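You operate a simulated robot arm through the tools that you are given. There is no shell and no other tool. Be economical: measure what you need, move in short steps, check, and stop when the job is done.

Carry out the task below with a simulated robot arm. There is one attempt and no reset: what you move stays moved.

## Task
Put things in order on the head of the bed. At the end: the clear squat screw jar stands where the white salt shaker stood; the teal ribbed measuring cup stands where the green bowl scrubber stood; the green bowl scrubber stands on top of the grey parcel (marked "NKECHI"); the white salt shaker stands where the teal ribbed measuring cup stood; whatever was shut is shut again. Leave all else as you found it, and nothing knocked over.
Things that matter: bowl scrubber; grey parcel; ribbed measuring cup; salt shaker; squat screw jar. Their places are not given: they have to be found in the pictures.

The check looks at the end state, three seconds after you hand in, the way a careful person would. Anything else that was tipped, shoved, dropped, spilled or broken makes it a failure.

## Robot
A 7-joint arm with a two-finger parallel gripper, fixed in place. Base frame: the origin is at the foot of the arm, x ahead of it, y to its left, z up. Readings come in m, rad, newtons and seconds.
With the tool pointing down near the work surface it reaches from about 0.24 to 0.62 m from the base axis. Its first joint turns from -1.152 to 1.152 rad. Payload 2.6 kg.
The tool frame sits at the grasp point between the pads (the TCP): z along the fingers, y along the line on which they close. The tips reach 0.03 m beyond it. The gripper opens to 0.094 m. The fingers are 0.028 m wide and 0.01 m thick; the gripper's body (0.05 by 0.096 m) begins 0.055 m behind the TCP.
Orientation is that of the tool frame in the base frame, as [roll, pitch, yaw] about the fixed x, y, z axes, in that order (R = Rz(yaw) Ry(pitch) Rx(roll)). With the fingers straight down and closing along the base's y, the tool's x points along the base's -x, its y along +y and its z along -z.

## Interface
- The arm moves only by the tool jog_arm. Its argument "rows" is text: rows parted by semicolons, each of 7 numbers parted by spaces: the shift along the tool's x, y, z in m, then the turn, a rotation vector about the tool's x, y, z in rad, then the opening, from 0 (shut) to 1 (fully open). In form: tx ty tz ax ay az hand; .... A call has 1 to 20 rows; each row is the pose to reach, as a shift and turn from the pose commanded when the call began, along the tool's axes at that moment. A row lasts 0.2 s, in which the tool goes at most 0.05 m and 0.15 rad; a call with a longer step from one row to the next is refused whole, and so is a gripper value outside its range. Where a pose cannot be reached the arm comes as near as it can. A force on the tool above 40 N (or 10 N above the force at the start of the call, whichever is more), or a blocked arm, ends the call early, and 0.2 s more pass. The fingers move at their own pace (about 0.072 m/s each) and stop on an object; they squeeze with about 28 N. The grip force told is the motor's: it shows also when the fingers shut on nothing. Time passes only in rows, and 0.2 s behind the last, so rows that repeat a pose let the fingers close. It gives the time, the measured TCP pose, the force on the tool (base axes), the opening and the grip force at its end, in the units of the frame above (readings bear some noise), and new pictures: "show" is both (left out), scene, wrist or none.
- Cameras (640 x 400 px; columns grow to the right, rows downward): "scene" is fixed at [0.0457, 0.451, 0.5527]; the picture's right is [-0.60, -0.80, 0.00], its down [-0.53, 0.40, -0.75] and it looks along [0.60, -0.45, -0.66] (base axes); focal length 288 px, centre (320, 200). "wrist" rides on the gripper at [-0.037, 0, -0.058] in the tool frame; the picture's right is [0.00, -1.00, 0.00], its down [0.97, 0.00, -0.24] and it looks along [0.24, 0.00, 0.97] (tool axes); focal length 218 px, centre (320, 200).
- locate(camera, pixels): for up to 12 pixels [column, row] of the newest picture of that camera ("zoom" is the newest enlarged one), the place [x, y, z] in the base frame of the surface seen there, good to about 0.002 m. It takes no simulated time.
- inspect(camera, box): a new picture of the part [left, top, right, bottom] of that camera's present view, enlarged. It takes no simulated time.
- finish_job(): hands the job in; it is judged then, once.

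Go step by step. Measure first, check grasps and placings, and put right what went wrong. The budget is 80 turns and 120 pictures, counting those below and the enlarged ones. Unless the task says otherwise, let go and move clear before handing in, and close with one line.

The tools are called after "Emit:" as a command line: name --argument value ..., lists and objects as JSON in quotes. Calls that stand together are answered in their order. jog_arm: Moves the arm, as the interface text tells. Its arguments: {"type":"object","properties":{"rows":{"type":"string"},"show":{"type":"string","enum":["both","scene","wrist","none"]}},"required":["rows"]} The other tools are called the same way: locate (camera, pixels) gives the place of the surface under pixels of a picture; inspect (camera, box) takes an enlarged picture of a part of a camera's view; finish_job () hands the job in.

At the start:

```text
time_s: 0.0
ee_pos: [0.4562, -0.0553, 0.294]
orientation: [3.138, 0.001, 3.141]
wrist_force: [-0.2, 0.6, 0.0]
grip_width: 0.094
grip_force: 0.1
```

scene: 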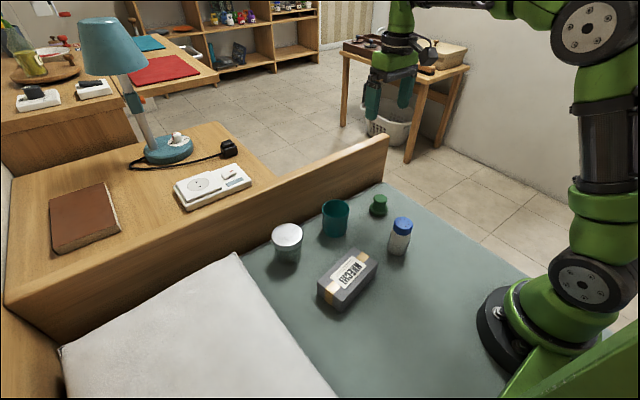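
wrist: 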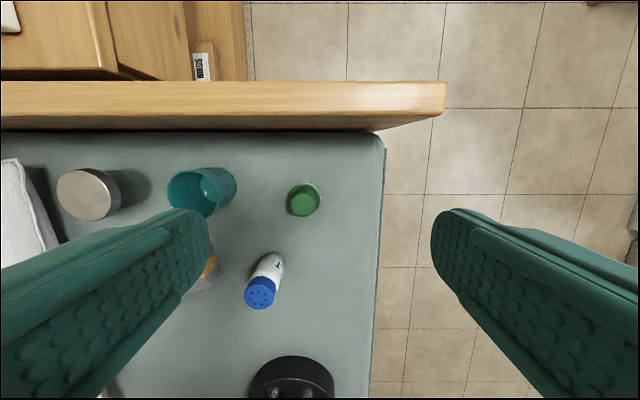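

The scene shows the jar (287,240), cup (335,218), scrubber (378,205), shaker (400,236) and parcel (347,278). I'll enlarge this area and measure.

Emit:
inspect --camera "scene" --box '[250, 170, 442, 320]'

Emit:
inspect --camera "wrist" --box '[30, 130, 400, 362]'

```text
2.67 times, centred on (346, 245) of scene
```

zoom: 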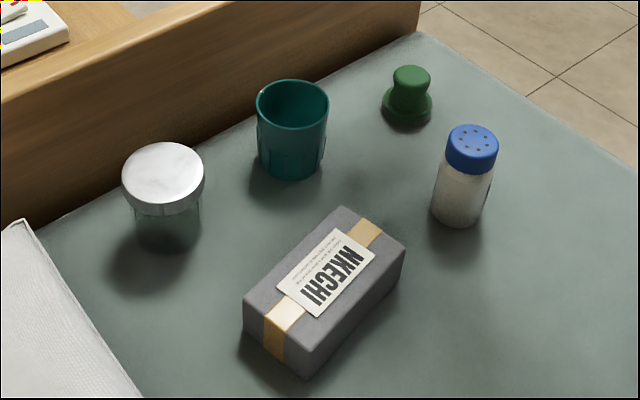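

```text
1.72 times, centred on (215, 246) of wrist
```

zoom: 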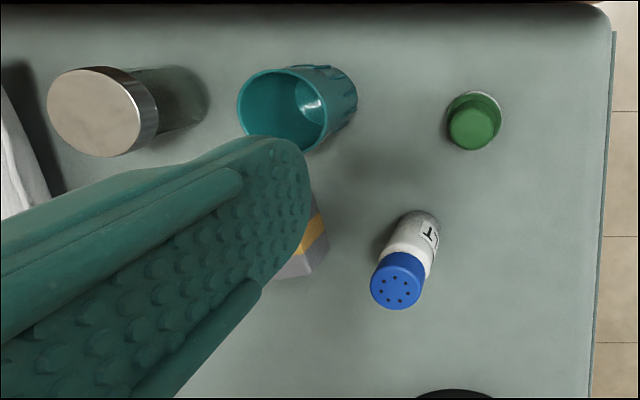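

I'll locate the key points of each object in the scene view and in the wrist zoom.

Emit:
locate --camera "scene" --pixels '[[287, 236], [273.5, 237], [301, 237.5], [290, 226], [286, 245], [287.5, 262], [380, 198], [379, 215], [371, 209], [387, 209], [379, 219], [403, 223]]'

Emit:
locate --camera "scene" --pixels '[[355, 249], [376, 263], [319, 282.5], [341, 298], [347, 274], [335, 217.5], [335, 235], [323.5, 208], [348, 210], [335, 201], [397.5, 253], [397.5, 257]]'

Emit:
locate --camera "zoom" --pixels '[[95, 113], [50, 110], [138, 120], [474, 130], [398, 287], [373, 285], [423, 287], [240, 105], [326, 105], [285, 72], [450, 130], [498, 130]]'

```text
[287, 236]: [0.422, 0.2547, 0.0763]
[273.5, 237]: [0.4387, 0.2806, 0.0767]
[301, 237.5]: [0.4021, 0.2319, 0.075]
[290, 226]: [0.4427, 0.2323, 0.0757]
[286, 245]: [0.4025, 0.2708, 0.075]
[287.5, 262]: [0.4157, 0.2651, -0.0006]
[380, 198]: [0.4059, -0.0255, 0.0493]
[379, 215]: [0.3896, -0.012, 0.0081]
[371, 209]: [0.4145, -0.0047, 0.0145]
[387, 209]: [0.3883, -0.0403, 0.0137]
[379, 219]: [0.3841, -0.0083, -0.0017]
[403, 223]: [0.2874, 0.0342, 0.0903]
```

```text
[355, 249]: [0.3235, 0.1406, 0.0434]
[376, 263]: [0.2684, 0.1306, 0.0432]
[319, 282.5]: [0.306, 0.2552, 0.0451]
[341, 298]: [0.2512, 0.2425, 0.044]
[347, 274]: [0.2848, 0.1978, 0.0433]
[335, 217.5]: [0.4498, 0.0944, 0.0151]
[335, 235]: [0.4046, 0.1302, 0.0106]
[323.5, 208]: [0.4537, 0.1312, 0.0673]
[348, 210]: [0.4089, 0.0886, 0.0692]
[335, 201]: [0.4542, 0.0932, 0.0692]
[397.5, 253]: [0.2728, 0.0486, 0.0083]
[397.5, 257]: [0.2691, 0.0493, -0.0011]
```

```text
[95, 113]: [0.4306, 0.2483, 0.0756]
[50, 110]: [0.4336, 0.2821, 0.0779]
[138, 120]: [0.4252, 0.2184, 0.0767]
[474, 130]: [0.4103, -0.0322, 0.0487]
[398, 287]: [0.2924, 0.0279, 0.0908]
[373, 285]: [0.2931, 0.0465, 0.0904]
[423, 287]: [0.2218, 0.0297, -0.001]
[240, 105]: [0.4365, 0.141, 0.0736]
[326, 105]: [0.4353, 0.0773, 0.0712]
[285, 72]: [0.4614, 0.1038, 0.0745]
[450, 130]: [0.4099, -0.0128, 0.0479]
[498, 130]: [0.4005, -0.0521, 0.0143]
```

Positions are clear: jar ~(0.424,0.252), cup ~(0.434,0.109), scrubber ~(0.405,-0.027), shaker ~(0.290,0.033), parcel ~(0.287,0.193). Next I'll check the clearances to the headboard and pillow.

Emit:
locate --camera "scene" --pixels '[[300, 190], [300, 200], [300, 215], [340, 160], [236, 258], [240, 275], [255, 300]]'

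Emit:
locate --camera "wrist" --pixels '[[210, 110], [210, 127], [210, 138], [210, 85], [15, 165], [30, 200], [50, 240], [290, 380]]'

```text
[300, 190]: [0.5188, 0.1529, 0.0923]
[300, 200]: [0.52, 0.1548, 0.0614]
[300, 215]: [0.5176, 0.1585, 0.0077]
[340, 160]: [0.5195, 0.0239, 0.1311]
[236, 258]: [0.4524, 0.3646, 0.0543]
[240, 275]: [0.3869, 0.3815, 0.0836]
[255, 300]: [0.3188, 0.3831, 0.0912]
```

```text
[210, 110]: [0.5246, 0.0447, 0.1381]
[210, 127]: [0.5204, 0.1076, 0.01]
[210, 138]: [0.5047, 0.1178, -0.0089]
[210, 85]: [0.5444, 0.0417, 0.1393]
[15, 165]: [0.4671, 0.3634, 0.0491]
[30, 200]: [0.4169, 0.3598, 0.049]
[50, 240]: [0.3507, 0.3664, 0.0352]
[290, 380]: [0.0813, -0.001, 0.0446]
```

The headboard face is at x=0.52 and the pillow is at y>0.36, so there is enough room. Moving above the scrubber for a close look.

Emit:
jog_arm --rows "0.013 0.007 0.034 0 0 0 0.8; 0.026 0.014 0.067 0 0 0 0.8; 0.039 0.021 0.1 0 0 0 0.8; 0.051 0.028 0.134 0 0 0 0.8; 0.051 0.028 0.134 0 0 0 0.8" --show "wrist"

```text
time_s: 1.2
ee_pos: [0.4077, -0.0287, 0.158]
orientation: [3.139, 0.001, 3.141]
wrist_force: [-0.7, -0.1, 0.2]
grip_width: 0.0749
grip_force: 0.1
```

wrist: 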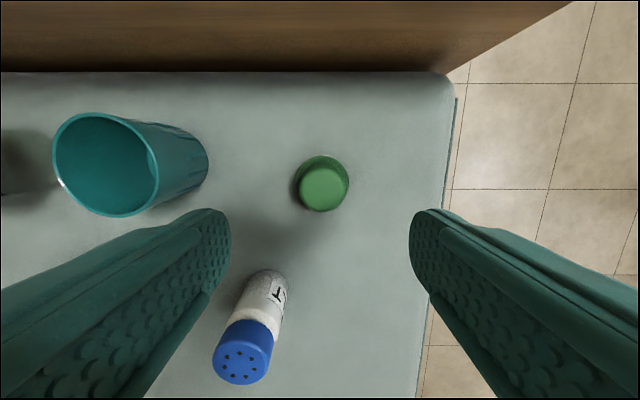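

The scrubber is at (323,185). I'll measure its top and its base rim, and the cup rim as well.

Emit:
locate --camera "wrist" --pixels '[[324, 188], [301, 188], [347, 188], [324, 168], [324, 209], [321, 158], [55, 165], [157, 180], [95, 114], [122, 215], [297, 178], [349, 178]]'

Emit:
inspect --camera "wrist" --box '[264, 140, 384, 215]'

```text
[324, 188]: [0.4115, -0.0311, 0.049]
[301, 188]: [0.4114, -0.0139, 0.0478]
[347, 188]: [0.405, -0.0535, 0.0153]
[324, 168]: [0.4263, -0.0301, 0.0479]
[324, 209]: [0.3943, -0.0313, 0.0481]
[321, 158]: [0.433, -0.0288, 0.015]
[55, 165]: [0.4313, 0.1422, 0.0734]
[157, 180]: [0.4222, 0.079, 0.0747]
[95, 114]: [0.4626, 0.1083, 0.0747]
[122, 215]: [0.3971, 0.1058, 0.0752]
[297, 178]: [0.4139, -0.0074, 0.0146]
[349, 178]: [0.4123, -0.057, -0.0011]
```

```text
5.33 times, centred on (324, 178) of wrist
```

zoom: 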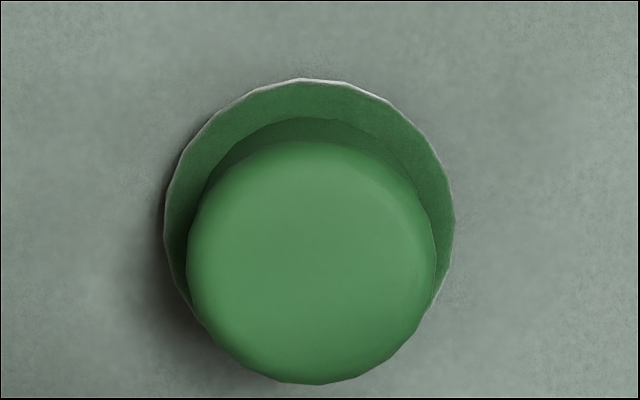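

The scrubber centre is (0.410,-0.031), with a knob about 0.034 wide. I'll descend and grip the knob, with the tips just above its base disc.

Emit:
jog_arm --rows "-0.0025 -0.002 0.04 0 0 0 0.8; -0.0025 -0.002 0.08 0 0 0 0.8; -0.0025 -0.002 0.107 0 0 0 0.8; -0.0025 -0.002 0.107 0 0 0 0.8; -0.0025 -0.002 0.107 0 0 0 0.2; -0.0025 -0.002 0.107 0 0 0 0.1; -0.0025 -0.002 0.107 0 0 0 0.1; -0.0025 -0.002 0.107 0 0 0 0.1" --show "both"

```text
time_s: 3.0
ee_pos: [0.4077, -0.0304, 0.0511]
orientation: [3.14, 0.001, 3.142]
wrist_force: [0.5, 0.4, 1.1]
grip_width: 0.0355
grip_force: 27.8
```

scene: 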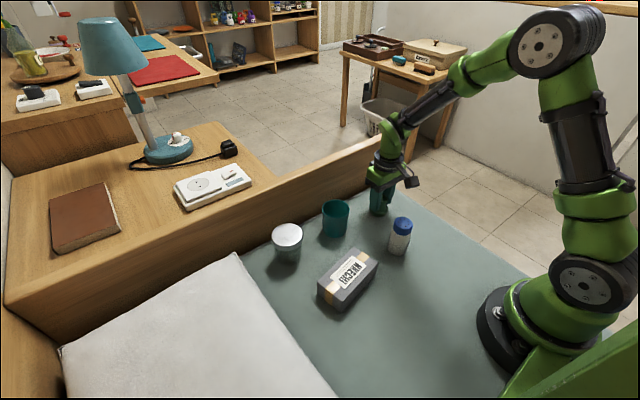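
wrist: 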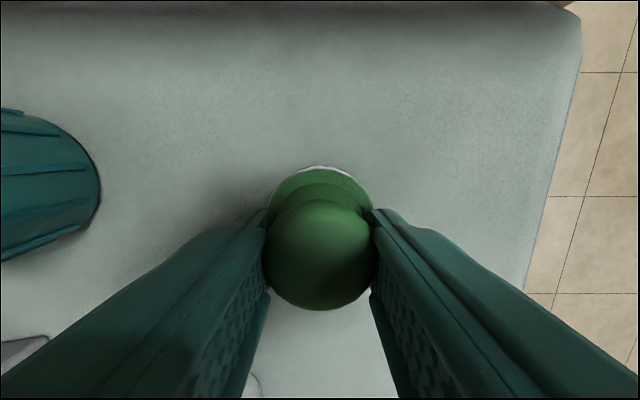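

The scrubber is held at 0.0355 m width. Lifting 0.13 m and carrying it over the parcel's centre (0.287,0.192).

Emit:
jog_arm --rows "0 0 -0.04 0 0 0 0.1; 0 0 -0.085 0 0 0 0.1; 0 0 -0.13 0 0 0 0.1; 0.02 0.037 -0.13 0 0 0 0.1; 0.04 0.074 -0.13 0 0 0 0.1; 0.06 0.111 -0.13 0 0 0 0.1; 0.08 0.148 -0.13 0 0 0 0.1; 0.1 0.185 -0.13 0 0 0 0.1; 0.122 0.222 -0.13 0 0 0 0.1; 0.122 0.222 -0.13 0 0 0 0.1; 0.122 0.222 -0.13 0 0 0 0.1"

```text
time_s: 5.4
ee_pos: [0.2856, 0.1907, 0.1805]
orientation: [3.14, 0.0, 3.141]
wrist_force: [0.6, -0.3, -0.9]
grip_width: 0.0358
grip_force: 28.2
```

scene: 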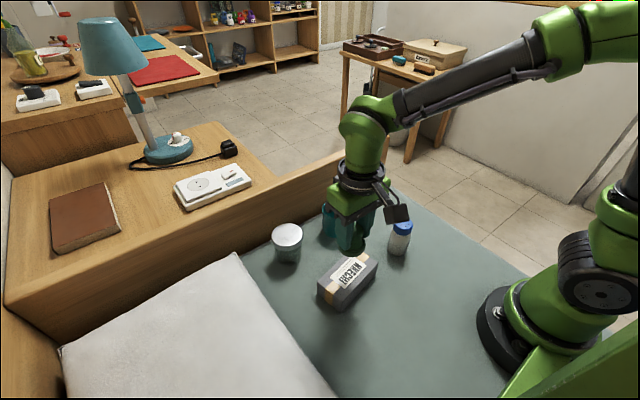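
wrist: 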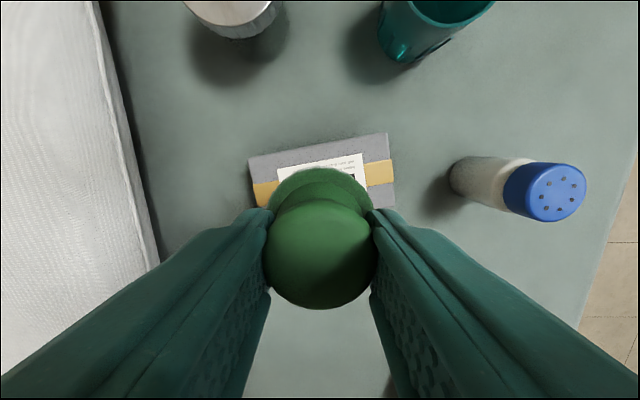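

It is centred over the parcel. Lowering it gently until it is just at contact.

Emit:
jog_arm --rows "0 0.0015 0.03 0 0 0 0.1; 0 0.0015 0.06 0 0 0 0.1; 0 0.0015 0.076 0 0 0 0.1; 0 0.0015 0.081 0 0 0 0.1; 0 0.0015 0.084 0 0 0 0.1; 0 0.0015 0.084 0 0 0 0.1; 0 0.0015 0.084 0 0 0 0.1"

```text
time_s: 7.0
ee_pos: [0.2849, 0.1936, 0.0979]
orientation: [3.14, 0.001, 3.14]
wrist_force: [0.0, 0.4, -0.9]
grip_width: 0.0354
grip_force: 27.7
```

scene: 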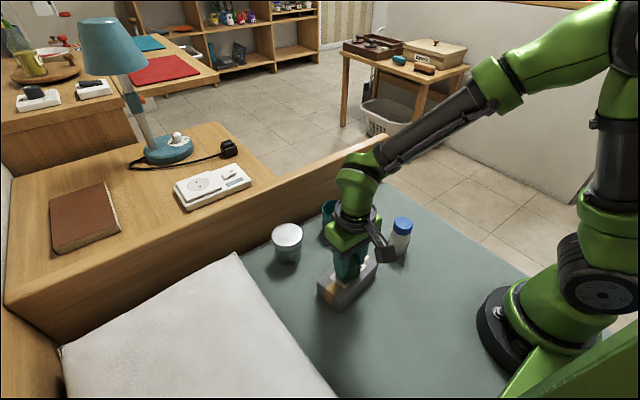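
wrist: 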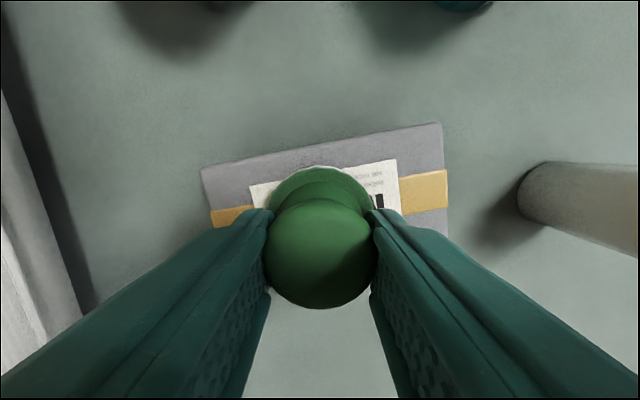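

No contact force yet. I'll check the height of the base rim against the parcel's top.

Emit:
locate --camera "wrist" --pixels '[[320, 143], [320, 160], [320, 172], [270, 195], [371, 195], [205, 170], [440, 125], [448, 235]]'

```text
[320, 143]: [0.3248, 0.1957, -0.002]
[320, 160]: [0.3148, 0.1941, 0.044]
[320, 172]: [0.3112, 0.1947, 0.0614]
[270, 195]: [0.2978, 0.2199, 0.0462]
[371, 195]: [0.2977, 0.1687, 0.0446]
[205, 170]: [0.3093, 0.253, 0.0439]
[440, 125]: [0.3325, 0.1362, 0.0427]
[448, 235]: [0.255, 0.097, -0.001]
```

The base is 2–3 mm above the parcel top and well centred. Lowering 2.5 mm, opening slowly and retreating upward.

Emit:
jog_arm --rows "0 0 0.0015 0 0 0 0.1; 0 0 0.0028 0 0 0 0.1; 0 0 0.0028 0 0 0 0.1; 0 0 0.0028 0 0 0 0.45; 0 0 0.0028 0 0 0 0.6; 0 0 0.0028 0 0 0 0.8; 0 0 0.0028 0 0 0 0.8; 0 0 -0.03 0 0 0 0.8; 0 0 -0.07 0 0 0 0.8; 0 0 -0.1 0 0 0 0.8; 0 0 -0.1 0 0 0 0.8"

```text
time_s: 9.4
ee_pos: [0.2853, 0.1926, 0.1976]
orientation: [3.139, 0.001, 3.141]
wrist_force: [0.0, -0.5, 0.3]
grip_width: 0.0753
grip_force: 0.1
```

scene: 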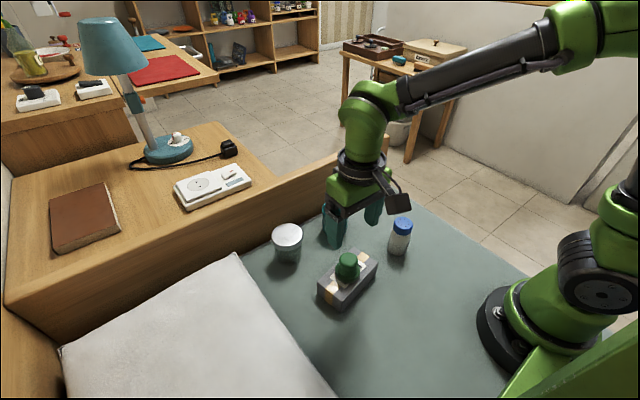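
wrist: 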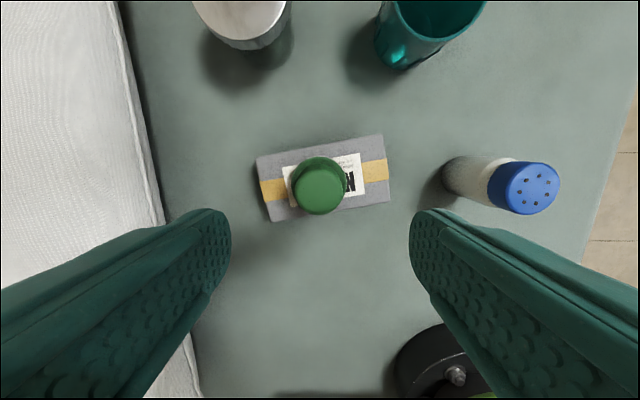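

The scrubber stands squarely on the parcel. Moving above the cup (0.430,0.110) to look.

Emit:
jog_arm --rows "-0.036 -0.021 0 0 0 0 1; -0.072 -0.042 0 0 0 0 1; -0.108 -0.063 0.005 0 0 0 1; -0.145 -0.083 0.01 0 0 0 1; -0.145 -0.083 0.01 0 0 0 1" --show "wrist"

```text
time_s: 10.6
ee_pos: [0.431, 0.1116, 0.1898]
orientation: [3.139, 0.002, -3.14]
wrist_force: [0.3, 0.5, -0.5]
grip_width: 0.0938
grip_force: 0.1
```

wrist: 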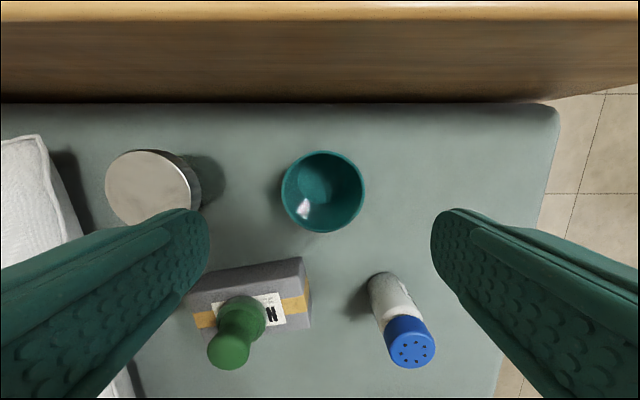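

The cup rim spans columns 281–365. Measuring it and the jar.

Emit:
locate --camera "wrist" --pixels '[[283, 192], [363, 192], [323, 153], [323, 231], [315, 183], [107, 187], [190, 190], [148, 152], [150, 224], [149, 188], [402, 333], [398, 320]]'

Emit:
inspect --camera "wrist" --box '[90, 130, 380, 310]'

```text
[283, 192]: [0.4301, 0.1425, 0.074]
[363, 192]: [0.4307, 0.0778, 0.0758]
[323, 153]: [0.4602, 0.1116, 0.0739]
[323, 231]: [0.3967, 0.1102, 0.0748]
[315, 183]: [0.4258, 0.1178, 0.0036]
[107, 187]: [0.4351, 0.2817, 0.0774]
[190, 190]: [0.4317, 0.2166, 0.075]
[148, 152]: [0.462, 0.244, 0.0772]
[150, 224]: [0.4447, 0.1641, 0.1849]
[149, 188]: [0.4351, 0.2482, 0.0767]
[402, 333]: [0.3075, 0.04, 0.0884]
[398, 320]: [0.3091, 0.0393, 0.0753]
```

```text
2.21 times, centred on (235, 220) of wrist
```

zoom: 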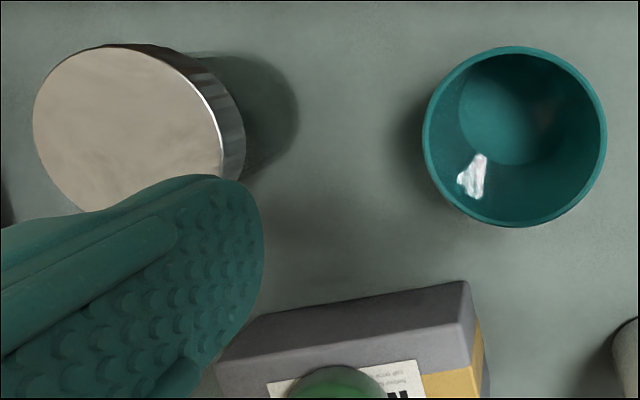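

Cup centre (0.429,0.110), diameter 0.065. Descending and gripping.

Emit:
jog_arm --rows "0.002 -0.001 0.04 0 0 0 1; 0.002 -0.001 0.08 0 0 0 1; 0.002 -0.001 0.12 0 0 0 1; 0.002 -0.001 0.145 0 0 0 1; 0.002 -0.001 0.145 0 0 0 1; 0.002 -0.001 0.145 0 0 0 0.6; 0.002 -0.001 0.145 0 0 0 0.5; 0.002 -0.001 0.145 0 0 0 0.5"

```text
time_s: 12.4
ee_pos: [0.4278, 0.1099, 0.043]
orientation: [3.138, 0.0, -3.142]
wrist_force: [0.8, 1.3, -0.8]
grip_width: 0.0664
grip_force: 28.4
```

scene: 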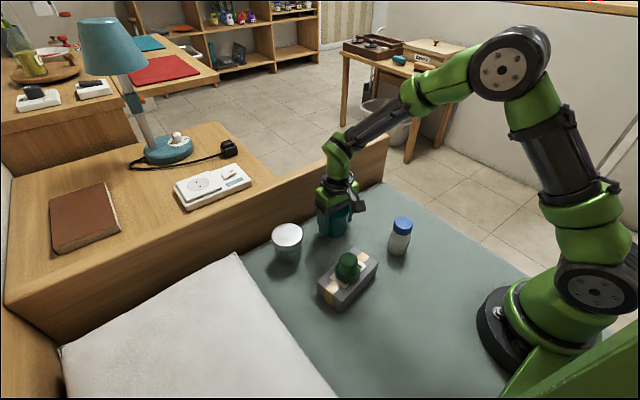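
wrist: 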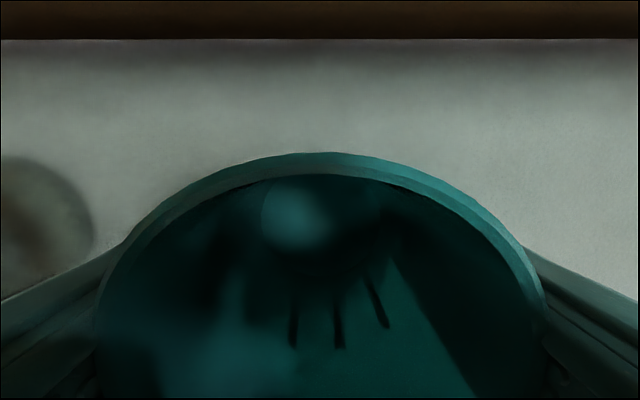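

The cup is gripped (0.066). Lifting, moving by (-0.0187,-0.141) to the scrubber's spot and lowering it to about 1 mm above the surface.

Emit:
jog_arm --rows "0 0 -0.04 0 0 0 0.5; 0 0 -0.08 0 0 0 0.5; 0.005 -0.035 -0.08 0 0 0 0.5; 0.01 -0.07 -0.08 0 0 0 0.5; 0.014 -0.105 -0.08 0 0 0 0.5; 0.0187 -0.141 -0.08 0 0 0 0.5; 0.0187 -0.141 -0.08 0 0 0 0.5; 0.0187 -0.141 -0.04 0 0 0 0.5; 0.0187 -0.141 -0.015 0 0 0 0.5; 0.0187 -0.141 -0.005 0 0 0 0.5; 0.0187 -0.141 -0.001 0 0 0 0.5; 0.0187 -0.141 -0.001 0 0 0 0.5"

```text
time_s: 15.0
ee_pos: [0.4092, -0.031, 0.0444]
orientation: [3.14, 0.004, -3.14]
wrist_force: [0.6, 0.3, -1.1]
grip_width: 0.0666
grip_force: 28.5
```

scene: 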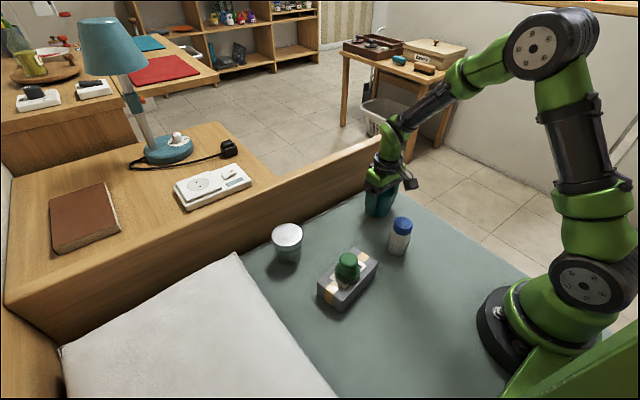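
wrist: 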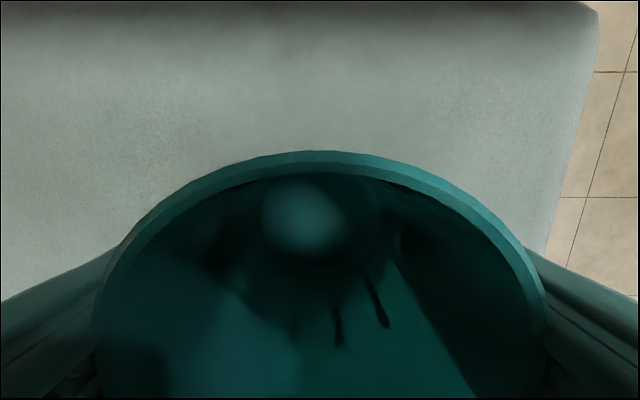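

The cup is at the spot. Setting it down, releasing, rising, then moving above the shaker.

Emit:
jog_arm --rows "0 0 0.001 0 0 0 0.5; 0 0 0.001 0 0 0 0.8; 0 0 0.001 0 0 0 1; 0 0 0.001 0 0 0 1; 0 0 0.001 0 0 0 1; 0 0 -0.045 0 0 0 1; 0 0 -0.09 0 0 0 1; 0 0 -0.135 0 0 0 1; 0.04 0.021 -0.145 0 0 0 1; 0.08 0.042 -0.145 0 0 0 0.8; 0.118 0.064 -0.145 0 0 0 0.8; 0.118 0.064 -0.145 0 0 0 0.8; 0.118 0.064 -0.145 0 0 0 0.8"

```text
time_s: 17.8
ee_pos: [0.2946, 0.0336, 0.1902]
orientation: [3.14, 0.0, -3.141]
wrist_force: [0.9, -0.6, 0.7]
grip_width: 0.0753
grip_force: 0.0
```

scene: 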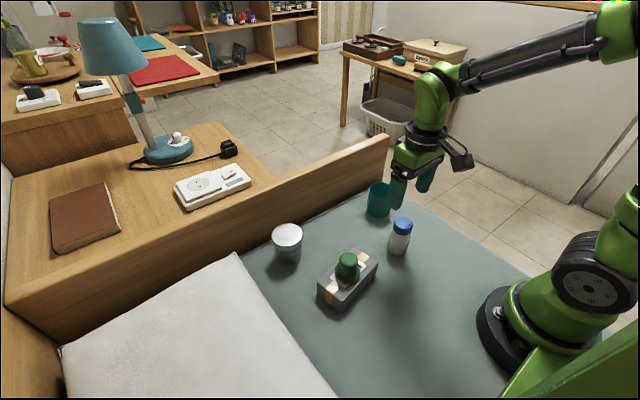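
wrist: 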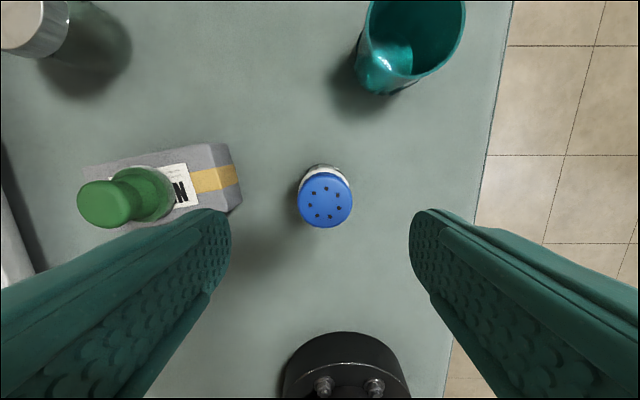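

Emit:
locate --camera "wrist" --pixels '[[299, 200], [351, 200], [325, 174], [325, 225], [325, 200], [459, 25], [375, 25]]'

Emit:
inspect --camera "scene" --box '[250, 170, 442, 320]'

```text
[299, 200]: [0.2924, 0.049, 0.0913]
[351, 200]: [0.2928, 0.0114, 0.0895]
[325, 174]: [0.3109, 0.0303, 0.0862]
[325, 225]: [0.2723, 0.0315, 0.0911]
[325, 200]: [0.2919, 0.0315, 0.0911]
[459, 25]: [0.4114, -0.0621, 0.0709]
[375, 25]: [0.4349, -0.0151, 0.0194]
```

```text
2.67 times, centred on (346, 245) of scene
```

zoom: 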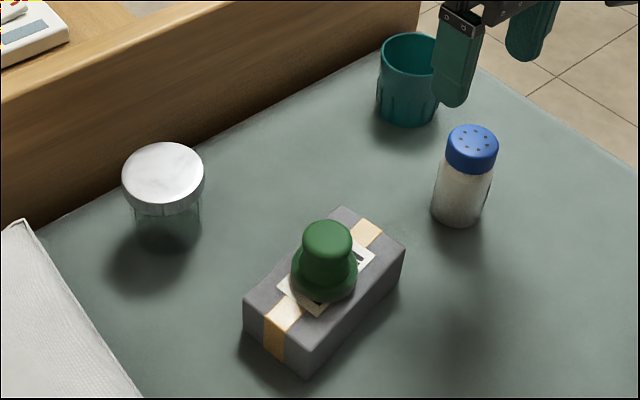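

The shaker is at (0.2915,0.030). Cup and scrubber stand well. Descending to grip the shaker.

Emit:
jog_arm --rows "0.0005 -0.0028 0.04 0 0 0 0.8; 0.0005 -0.0028 0.08 0 0 0 0.8; 0.0005 -0.0028 0.12 0 0 0 0.8; 0.0005 -0.0028 0.141 0 0 0 0.8; 0.0005 -0.0028 0.141 0 0 0 0.8; 0.0005 -0.0028 0.141 0 0 0 0.4; 0.0005 -0.0028 0.141 0 0 0 0.2; 0.0005 -0.0028 0.141 0 0 0 0.2; 0.0005 -0.0028 0.141 0 0 0 0.2"

```text
time_s: 19.8
ee_pos: [0.2933, 0.0309, 0.0487]
orientation: [3.14, 0.002, 3.14]
wrist_force: [-0.8, -0.7, 0.3]
grip_width: 0.0464
grip_force: 27.8
```

scene: 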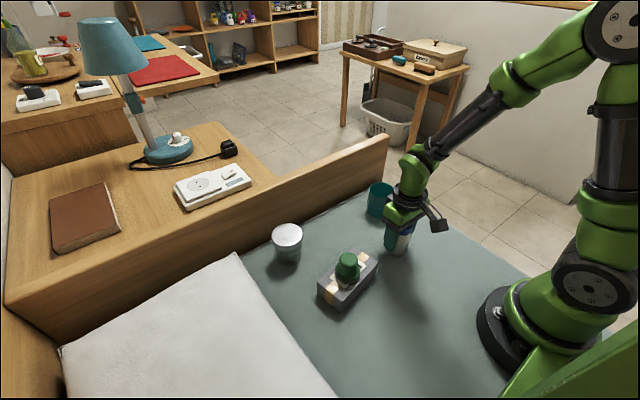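
wrist: 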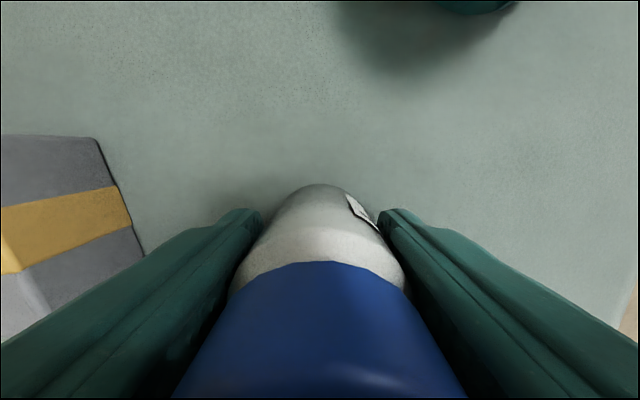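

The shaker is gripped (0.046 at the body). Lifting and moving by (+0.137,+0.080) to the cup's old spot, lowering to 1 mm above.

Emit:
jog_arm --rows "0 0 -0.04 0 0 0 0.2; 0 0 -0.08 0 0 0 0.2; -0.034 0.02 -0.08 0 0 0 0.2; -0.069 0.04 -0.08 0 0 0 0.2; -0.103 0.06 -0.08 0 0 0 0.2; -0.1372 0.08 -0.08 0 0 0 0.2; -0.1372 0.08 -0.08 0 0 0 0.2; -0.1372 0.08 -0.04 0 0 0 0.2; -0.1372 0.08 -0.015 0 0 0 0.2; -0.1372 0.08 -0.005 0 0 0 0.2; -0.1372 0.08 -0.001 0 0 0 0.2; -0.1372 0.08 -0.001 0 0 0 0.2"

```text
time_s: 22.4
ee_pos: [0.43, 0.1102, 0.0496]
orientation: [3.14, 0.002, 3.141]
wrist_force: [-0.2, 0.9, -0.9]
grip_width: 0.0459
grip_force: 28.7
```

scene: 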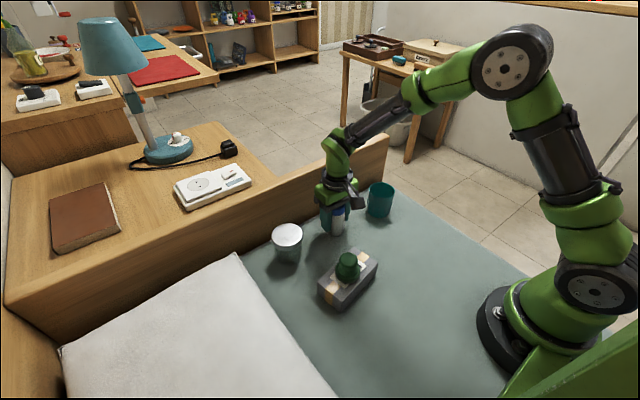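
wrist: 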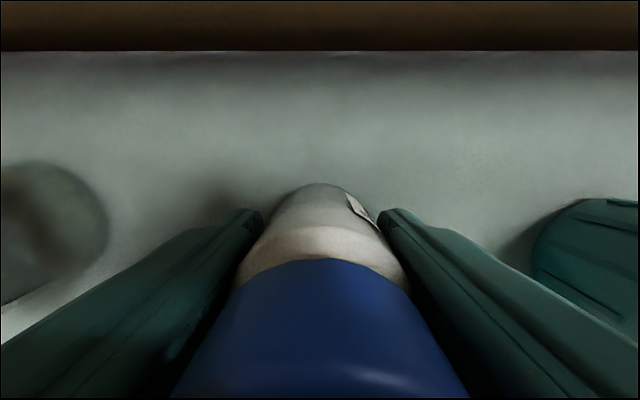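

The shaker is at the cup's old spot. Setting it down, releasing, rising and moving over the jar.

Emit:
jog_arm --rows "0 0 0.001 0 0 0 0.2; 0 0 0.001 0 0 0 0.5; 0 0 0.001 0 0 0 0.8; 0 0 0.001 0 0 0 0.8; 0 0 0.001 0 0 0 0.8; 0 0 -0.045 0 0 0 0.8; 0 0 -0.09 0 0 0 0.8; 0 0 -0.135 0 0 0 0.8; 0 0.035 -0.145 0 0 0 1; 0 0.07 -0.145 0 0 0 1; 0 0.105 -0.145 0 0 0 1; 0 0.139 -0.145 0 0 0 1; 0 0.139 -0.145 0 0 0 1"

```text
time_s: 25.2
ee_pos: [0.4295, 0.2485, 0.1927]
orientation: [3.138, 0.001, 3.142]
wrist_force: [-0.1, -0.8, -0.4]
grip_width: 0.094
grip_force: 0.0
```

scene: 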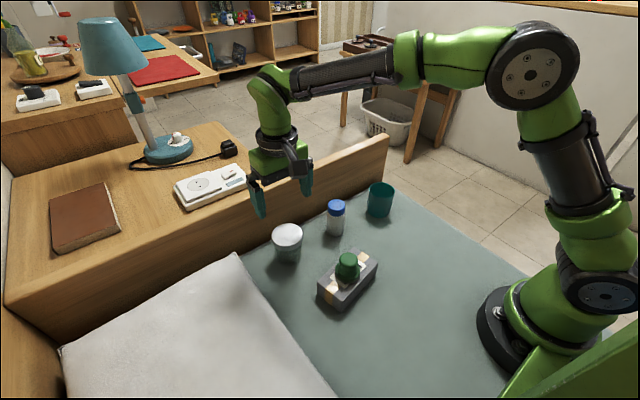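
wrist: 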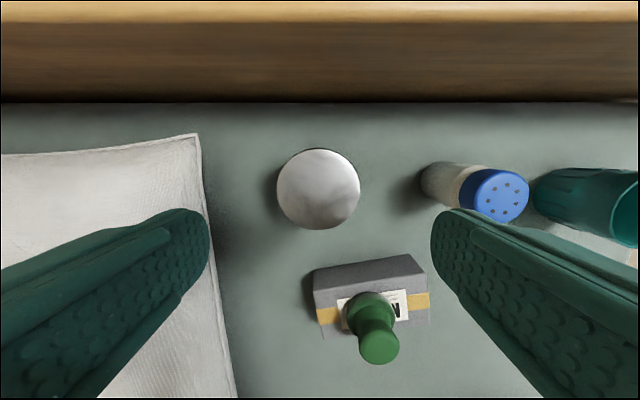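

Emit:
locate --camera "wrist" --pixels '[[279, 189], [358, 189], [318, 152], [318, 227], [318, 189], [200, 140], [205, 180], [212, 230], [475, 196], [528, 196], [502, 196]]'

```text
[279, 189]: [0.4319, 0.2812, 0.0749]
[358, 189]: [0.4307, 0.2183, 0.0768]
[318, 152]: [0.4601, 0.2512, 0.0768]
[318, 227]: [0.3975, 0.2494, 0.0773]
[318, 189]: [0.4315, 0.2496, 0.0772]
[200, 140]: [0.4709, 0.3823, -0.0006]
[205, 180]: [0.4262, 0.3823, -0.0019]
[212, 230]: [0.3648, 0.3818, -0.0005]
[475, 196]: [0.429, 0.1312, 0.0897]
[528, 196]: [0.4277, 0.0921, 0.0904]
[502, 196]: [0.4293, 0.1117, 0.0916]
```

Jar centre (0.429,0.250), lid 0.064 wide. The shaker stands at (0.429,0.111) as wanted. Descending onto the jar.

Emit:
jog_arm --rows "0 0.001 0.04 0 0 0 1; 0 0.001 0.08 0 0 0 1; 0 0.001 0.12 0 0 0 1; 0 0.001 0.143 0 0 0 1; 0 0.001 0.143 0 0 0 1; 0 0.001 0.143 0 0 0 0.6; 0 0.001 0.143 0 0 0 0.4; 0 0.001 0.143 0 0 0 0.4; 0 0.001 0.143 0 0 0 0.4"

```text
time_s: 27.2
ee_pos: [0.4283, 0.2501, 0.0518]
orientation: [3.14, -0.001, -3.14]
wrist_force: [-0.2, 0.1, -1.1]
grip_width: 0.0723
grip_force: 28.1
```

scene: 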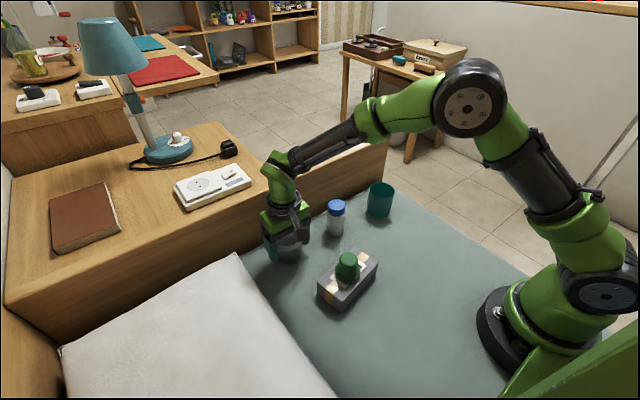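
wrist: 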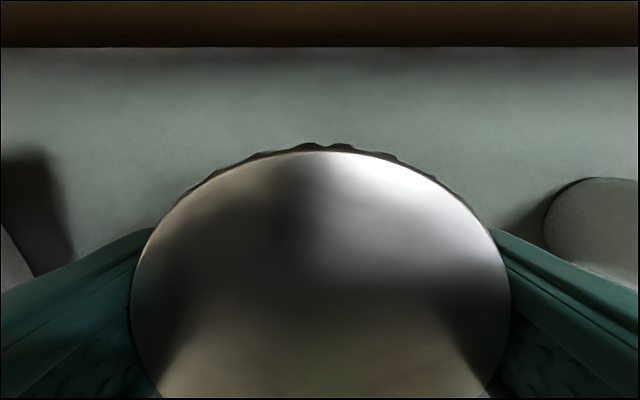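

The jar is held. Lifting 0.13 m and carrying it to above (0.2915,0.030).

Emit:
jog_arm --rows "0 0 -0.04 0 0 0 0.4; 0 0 -0.085 0 0 0 0.4; 0 0 -0.13 0 0 0 0.4; 0 0 -0.13 0 0 0 0.4; 0.023 -0.037 -0.13 0 0 0 0.4; 0.046 -0.074 -0.13 0 0 0 0.4; 0.069 -0.111 -0.13 0 0 0 0.4; 0.092 -0.148 -0.13 0 0 0 0.4; 0.115 -0.185 -0.13 0 0 0 0.4; 0.1373 -0.22 -0.13 0 0 0 0.4; 0.1373 -0.22 -0.13 0 0 0 0.4; 0.1373 -0.22 -0.09 0 0 0 0.4; 0.1373 -0.22 -0.05 0 0 0 0.4; 0.1373 -0.22 -0.03 0 0 0 0.4; 0.1373 -0.22 -0.03 0 0 0 0.4"

```text
time_s: 30.4
ee_pos: [0.2914, 0.031, 0.0811]
orientation: [3.139, -0.001, -3.142]
wrist_force: [-0.5, -0.7, -1.5]
grip_width: 0.0716
grip_force: 27.7
```

scene: 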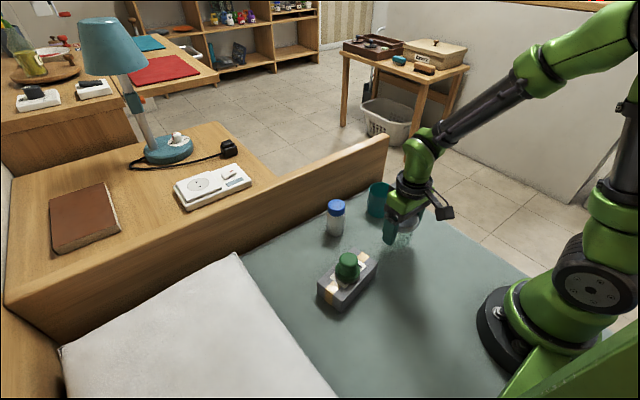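
wrist: 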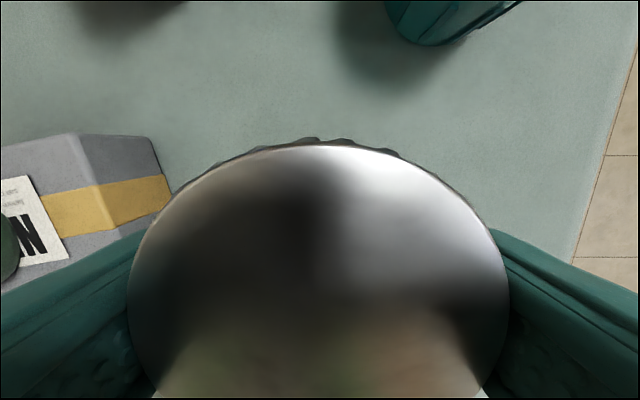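

The jar hangs over the shaker's old spot with the parcel clear of the fingers. Lowering the last 0.03 m, releasing and rising.

Emit:
jog_arm --rows "0 0 0.015 0 0 0 0.4; 0 0 0.025 0 0 0 0.4; 0 0 0.029 0 0 0 0.4; 0 0 0.0298 0 0 0 0.4; 0 0 0.0298 0 0 0 0.4; 0 0 0.0298 0 0 0 0.85; 0 0 0.0298 0 0 0 1; 0 0 0.0298 0 0 0 1; 0 0 0.0298 0 0 0 1; 0 0 -0.015 0 0 0 1; 0 0 -0.06 0 0 0 1; 0 0 -0.105 0 0 0 1; 0 0 -0.14 0 0 0 1; 0 0 -0.14 0 0 0 1; 0 0 -0.14 0 0 0 1"

Emit:
inspect --camera "scene" --box '[250, 170, 442, 320]'

```text
time_s: 33.6
ee_pos: [0.2899, 0.0311, 0.2224]
orientation: [3.139, 0.001, 3.141]
wrist_force: [-0.3, -0.6, -0.8]
grip_width: 0.094
grip_force: 0.1
```

scene: 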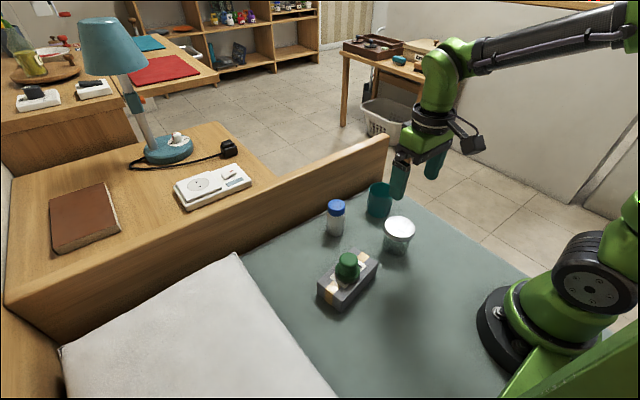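
wrist: 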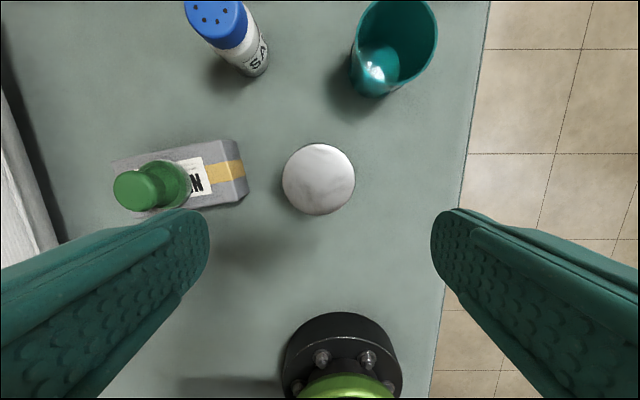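

```text
2.67 times, centred on (346, 245) of scene
```

zoom: 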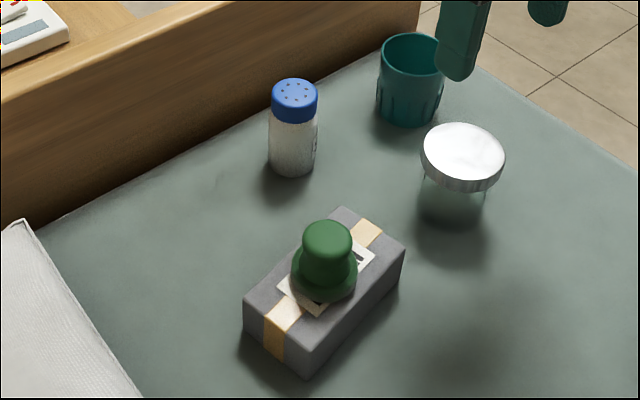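

Everything is upright. One last measurement of the jar and the others before handing in.

Emit:
locate --camera "wrist" --pixels '[[284, 179], [353, 179], [318, 146], [318, 212], [140, 190], [217, 20], [430, 30], [242, 140], [247, 200]]'

Emit:
locate --camera "scene" --pixels '[[355, 249], [376, 263], [319, 282.5], [341, 298]]'

```text
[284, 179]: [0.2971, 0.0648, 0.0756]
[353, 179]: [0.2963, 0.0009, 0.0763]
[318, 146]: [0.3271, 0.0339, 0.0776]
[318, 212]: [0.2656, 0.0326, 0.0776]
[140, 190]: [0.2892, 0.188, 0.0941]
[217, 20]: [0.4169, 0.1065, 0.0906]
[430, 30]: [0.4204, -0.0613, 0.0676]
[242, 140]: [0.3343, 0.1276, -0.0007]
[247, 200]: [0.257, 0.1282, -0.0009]
```

```text
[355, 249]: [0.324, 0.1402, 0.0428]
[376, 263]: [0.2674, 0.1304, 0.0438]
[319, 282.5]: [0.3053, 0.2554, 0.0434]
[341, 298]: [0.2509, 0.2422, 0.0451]
```

The jar stands level within about 5 mm of the shaker's old place, the parcel hasn't moved and the gripper is clear. Handing in.

Emit:
finish_job

```text
The job is handed in.
```

The job is handed in: the jar, cup, scrubber and shaker all stand upright in their asked places, the jar about 5 mm off the shaker's exact spot; its lid stayed shut and the parcel has not moved.
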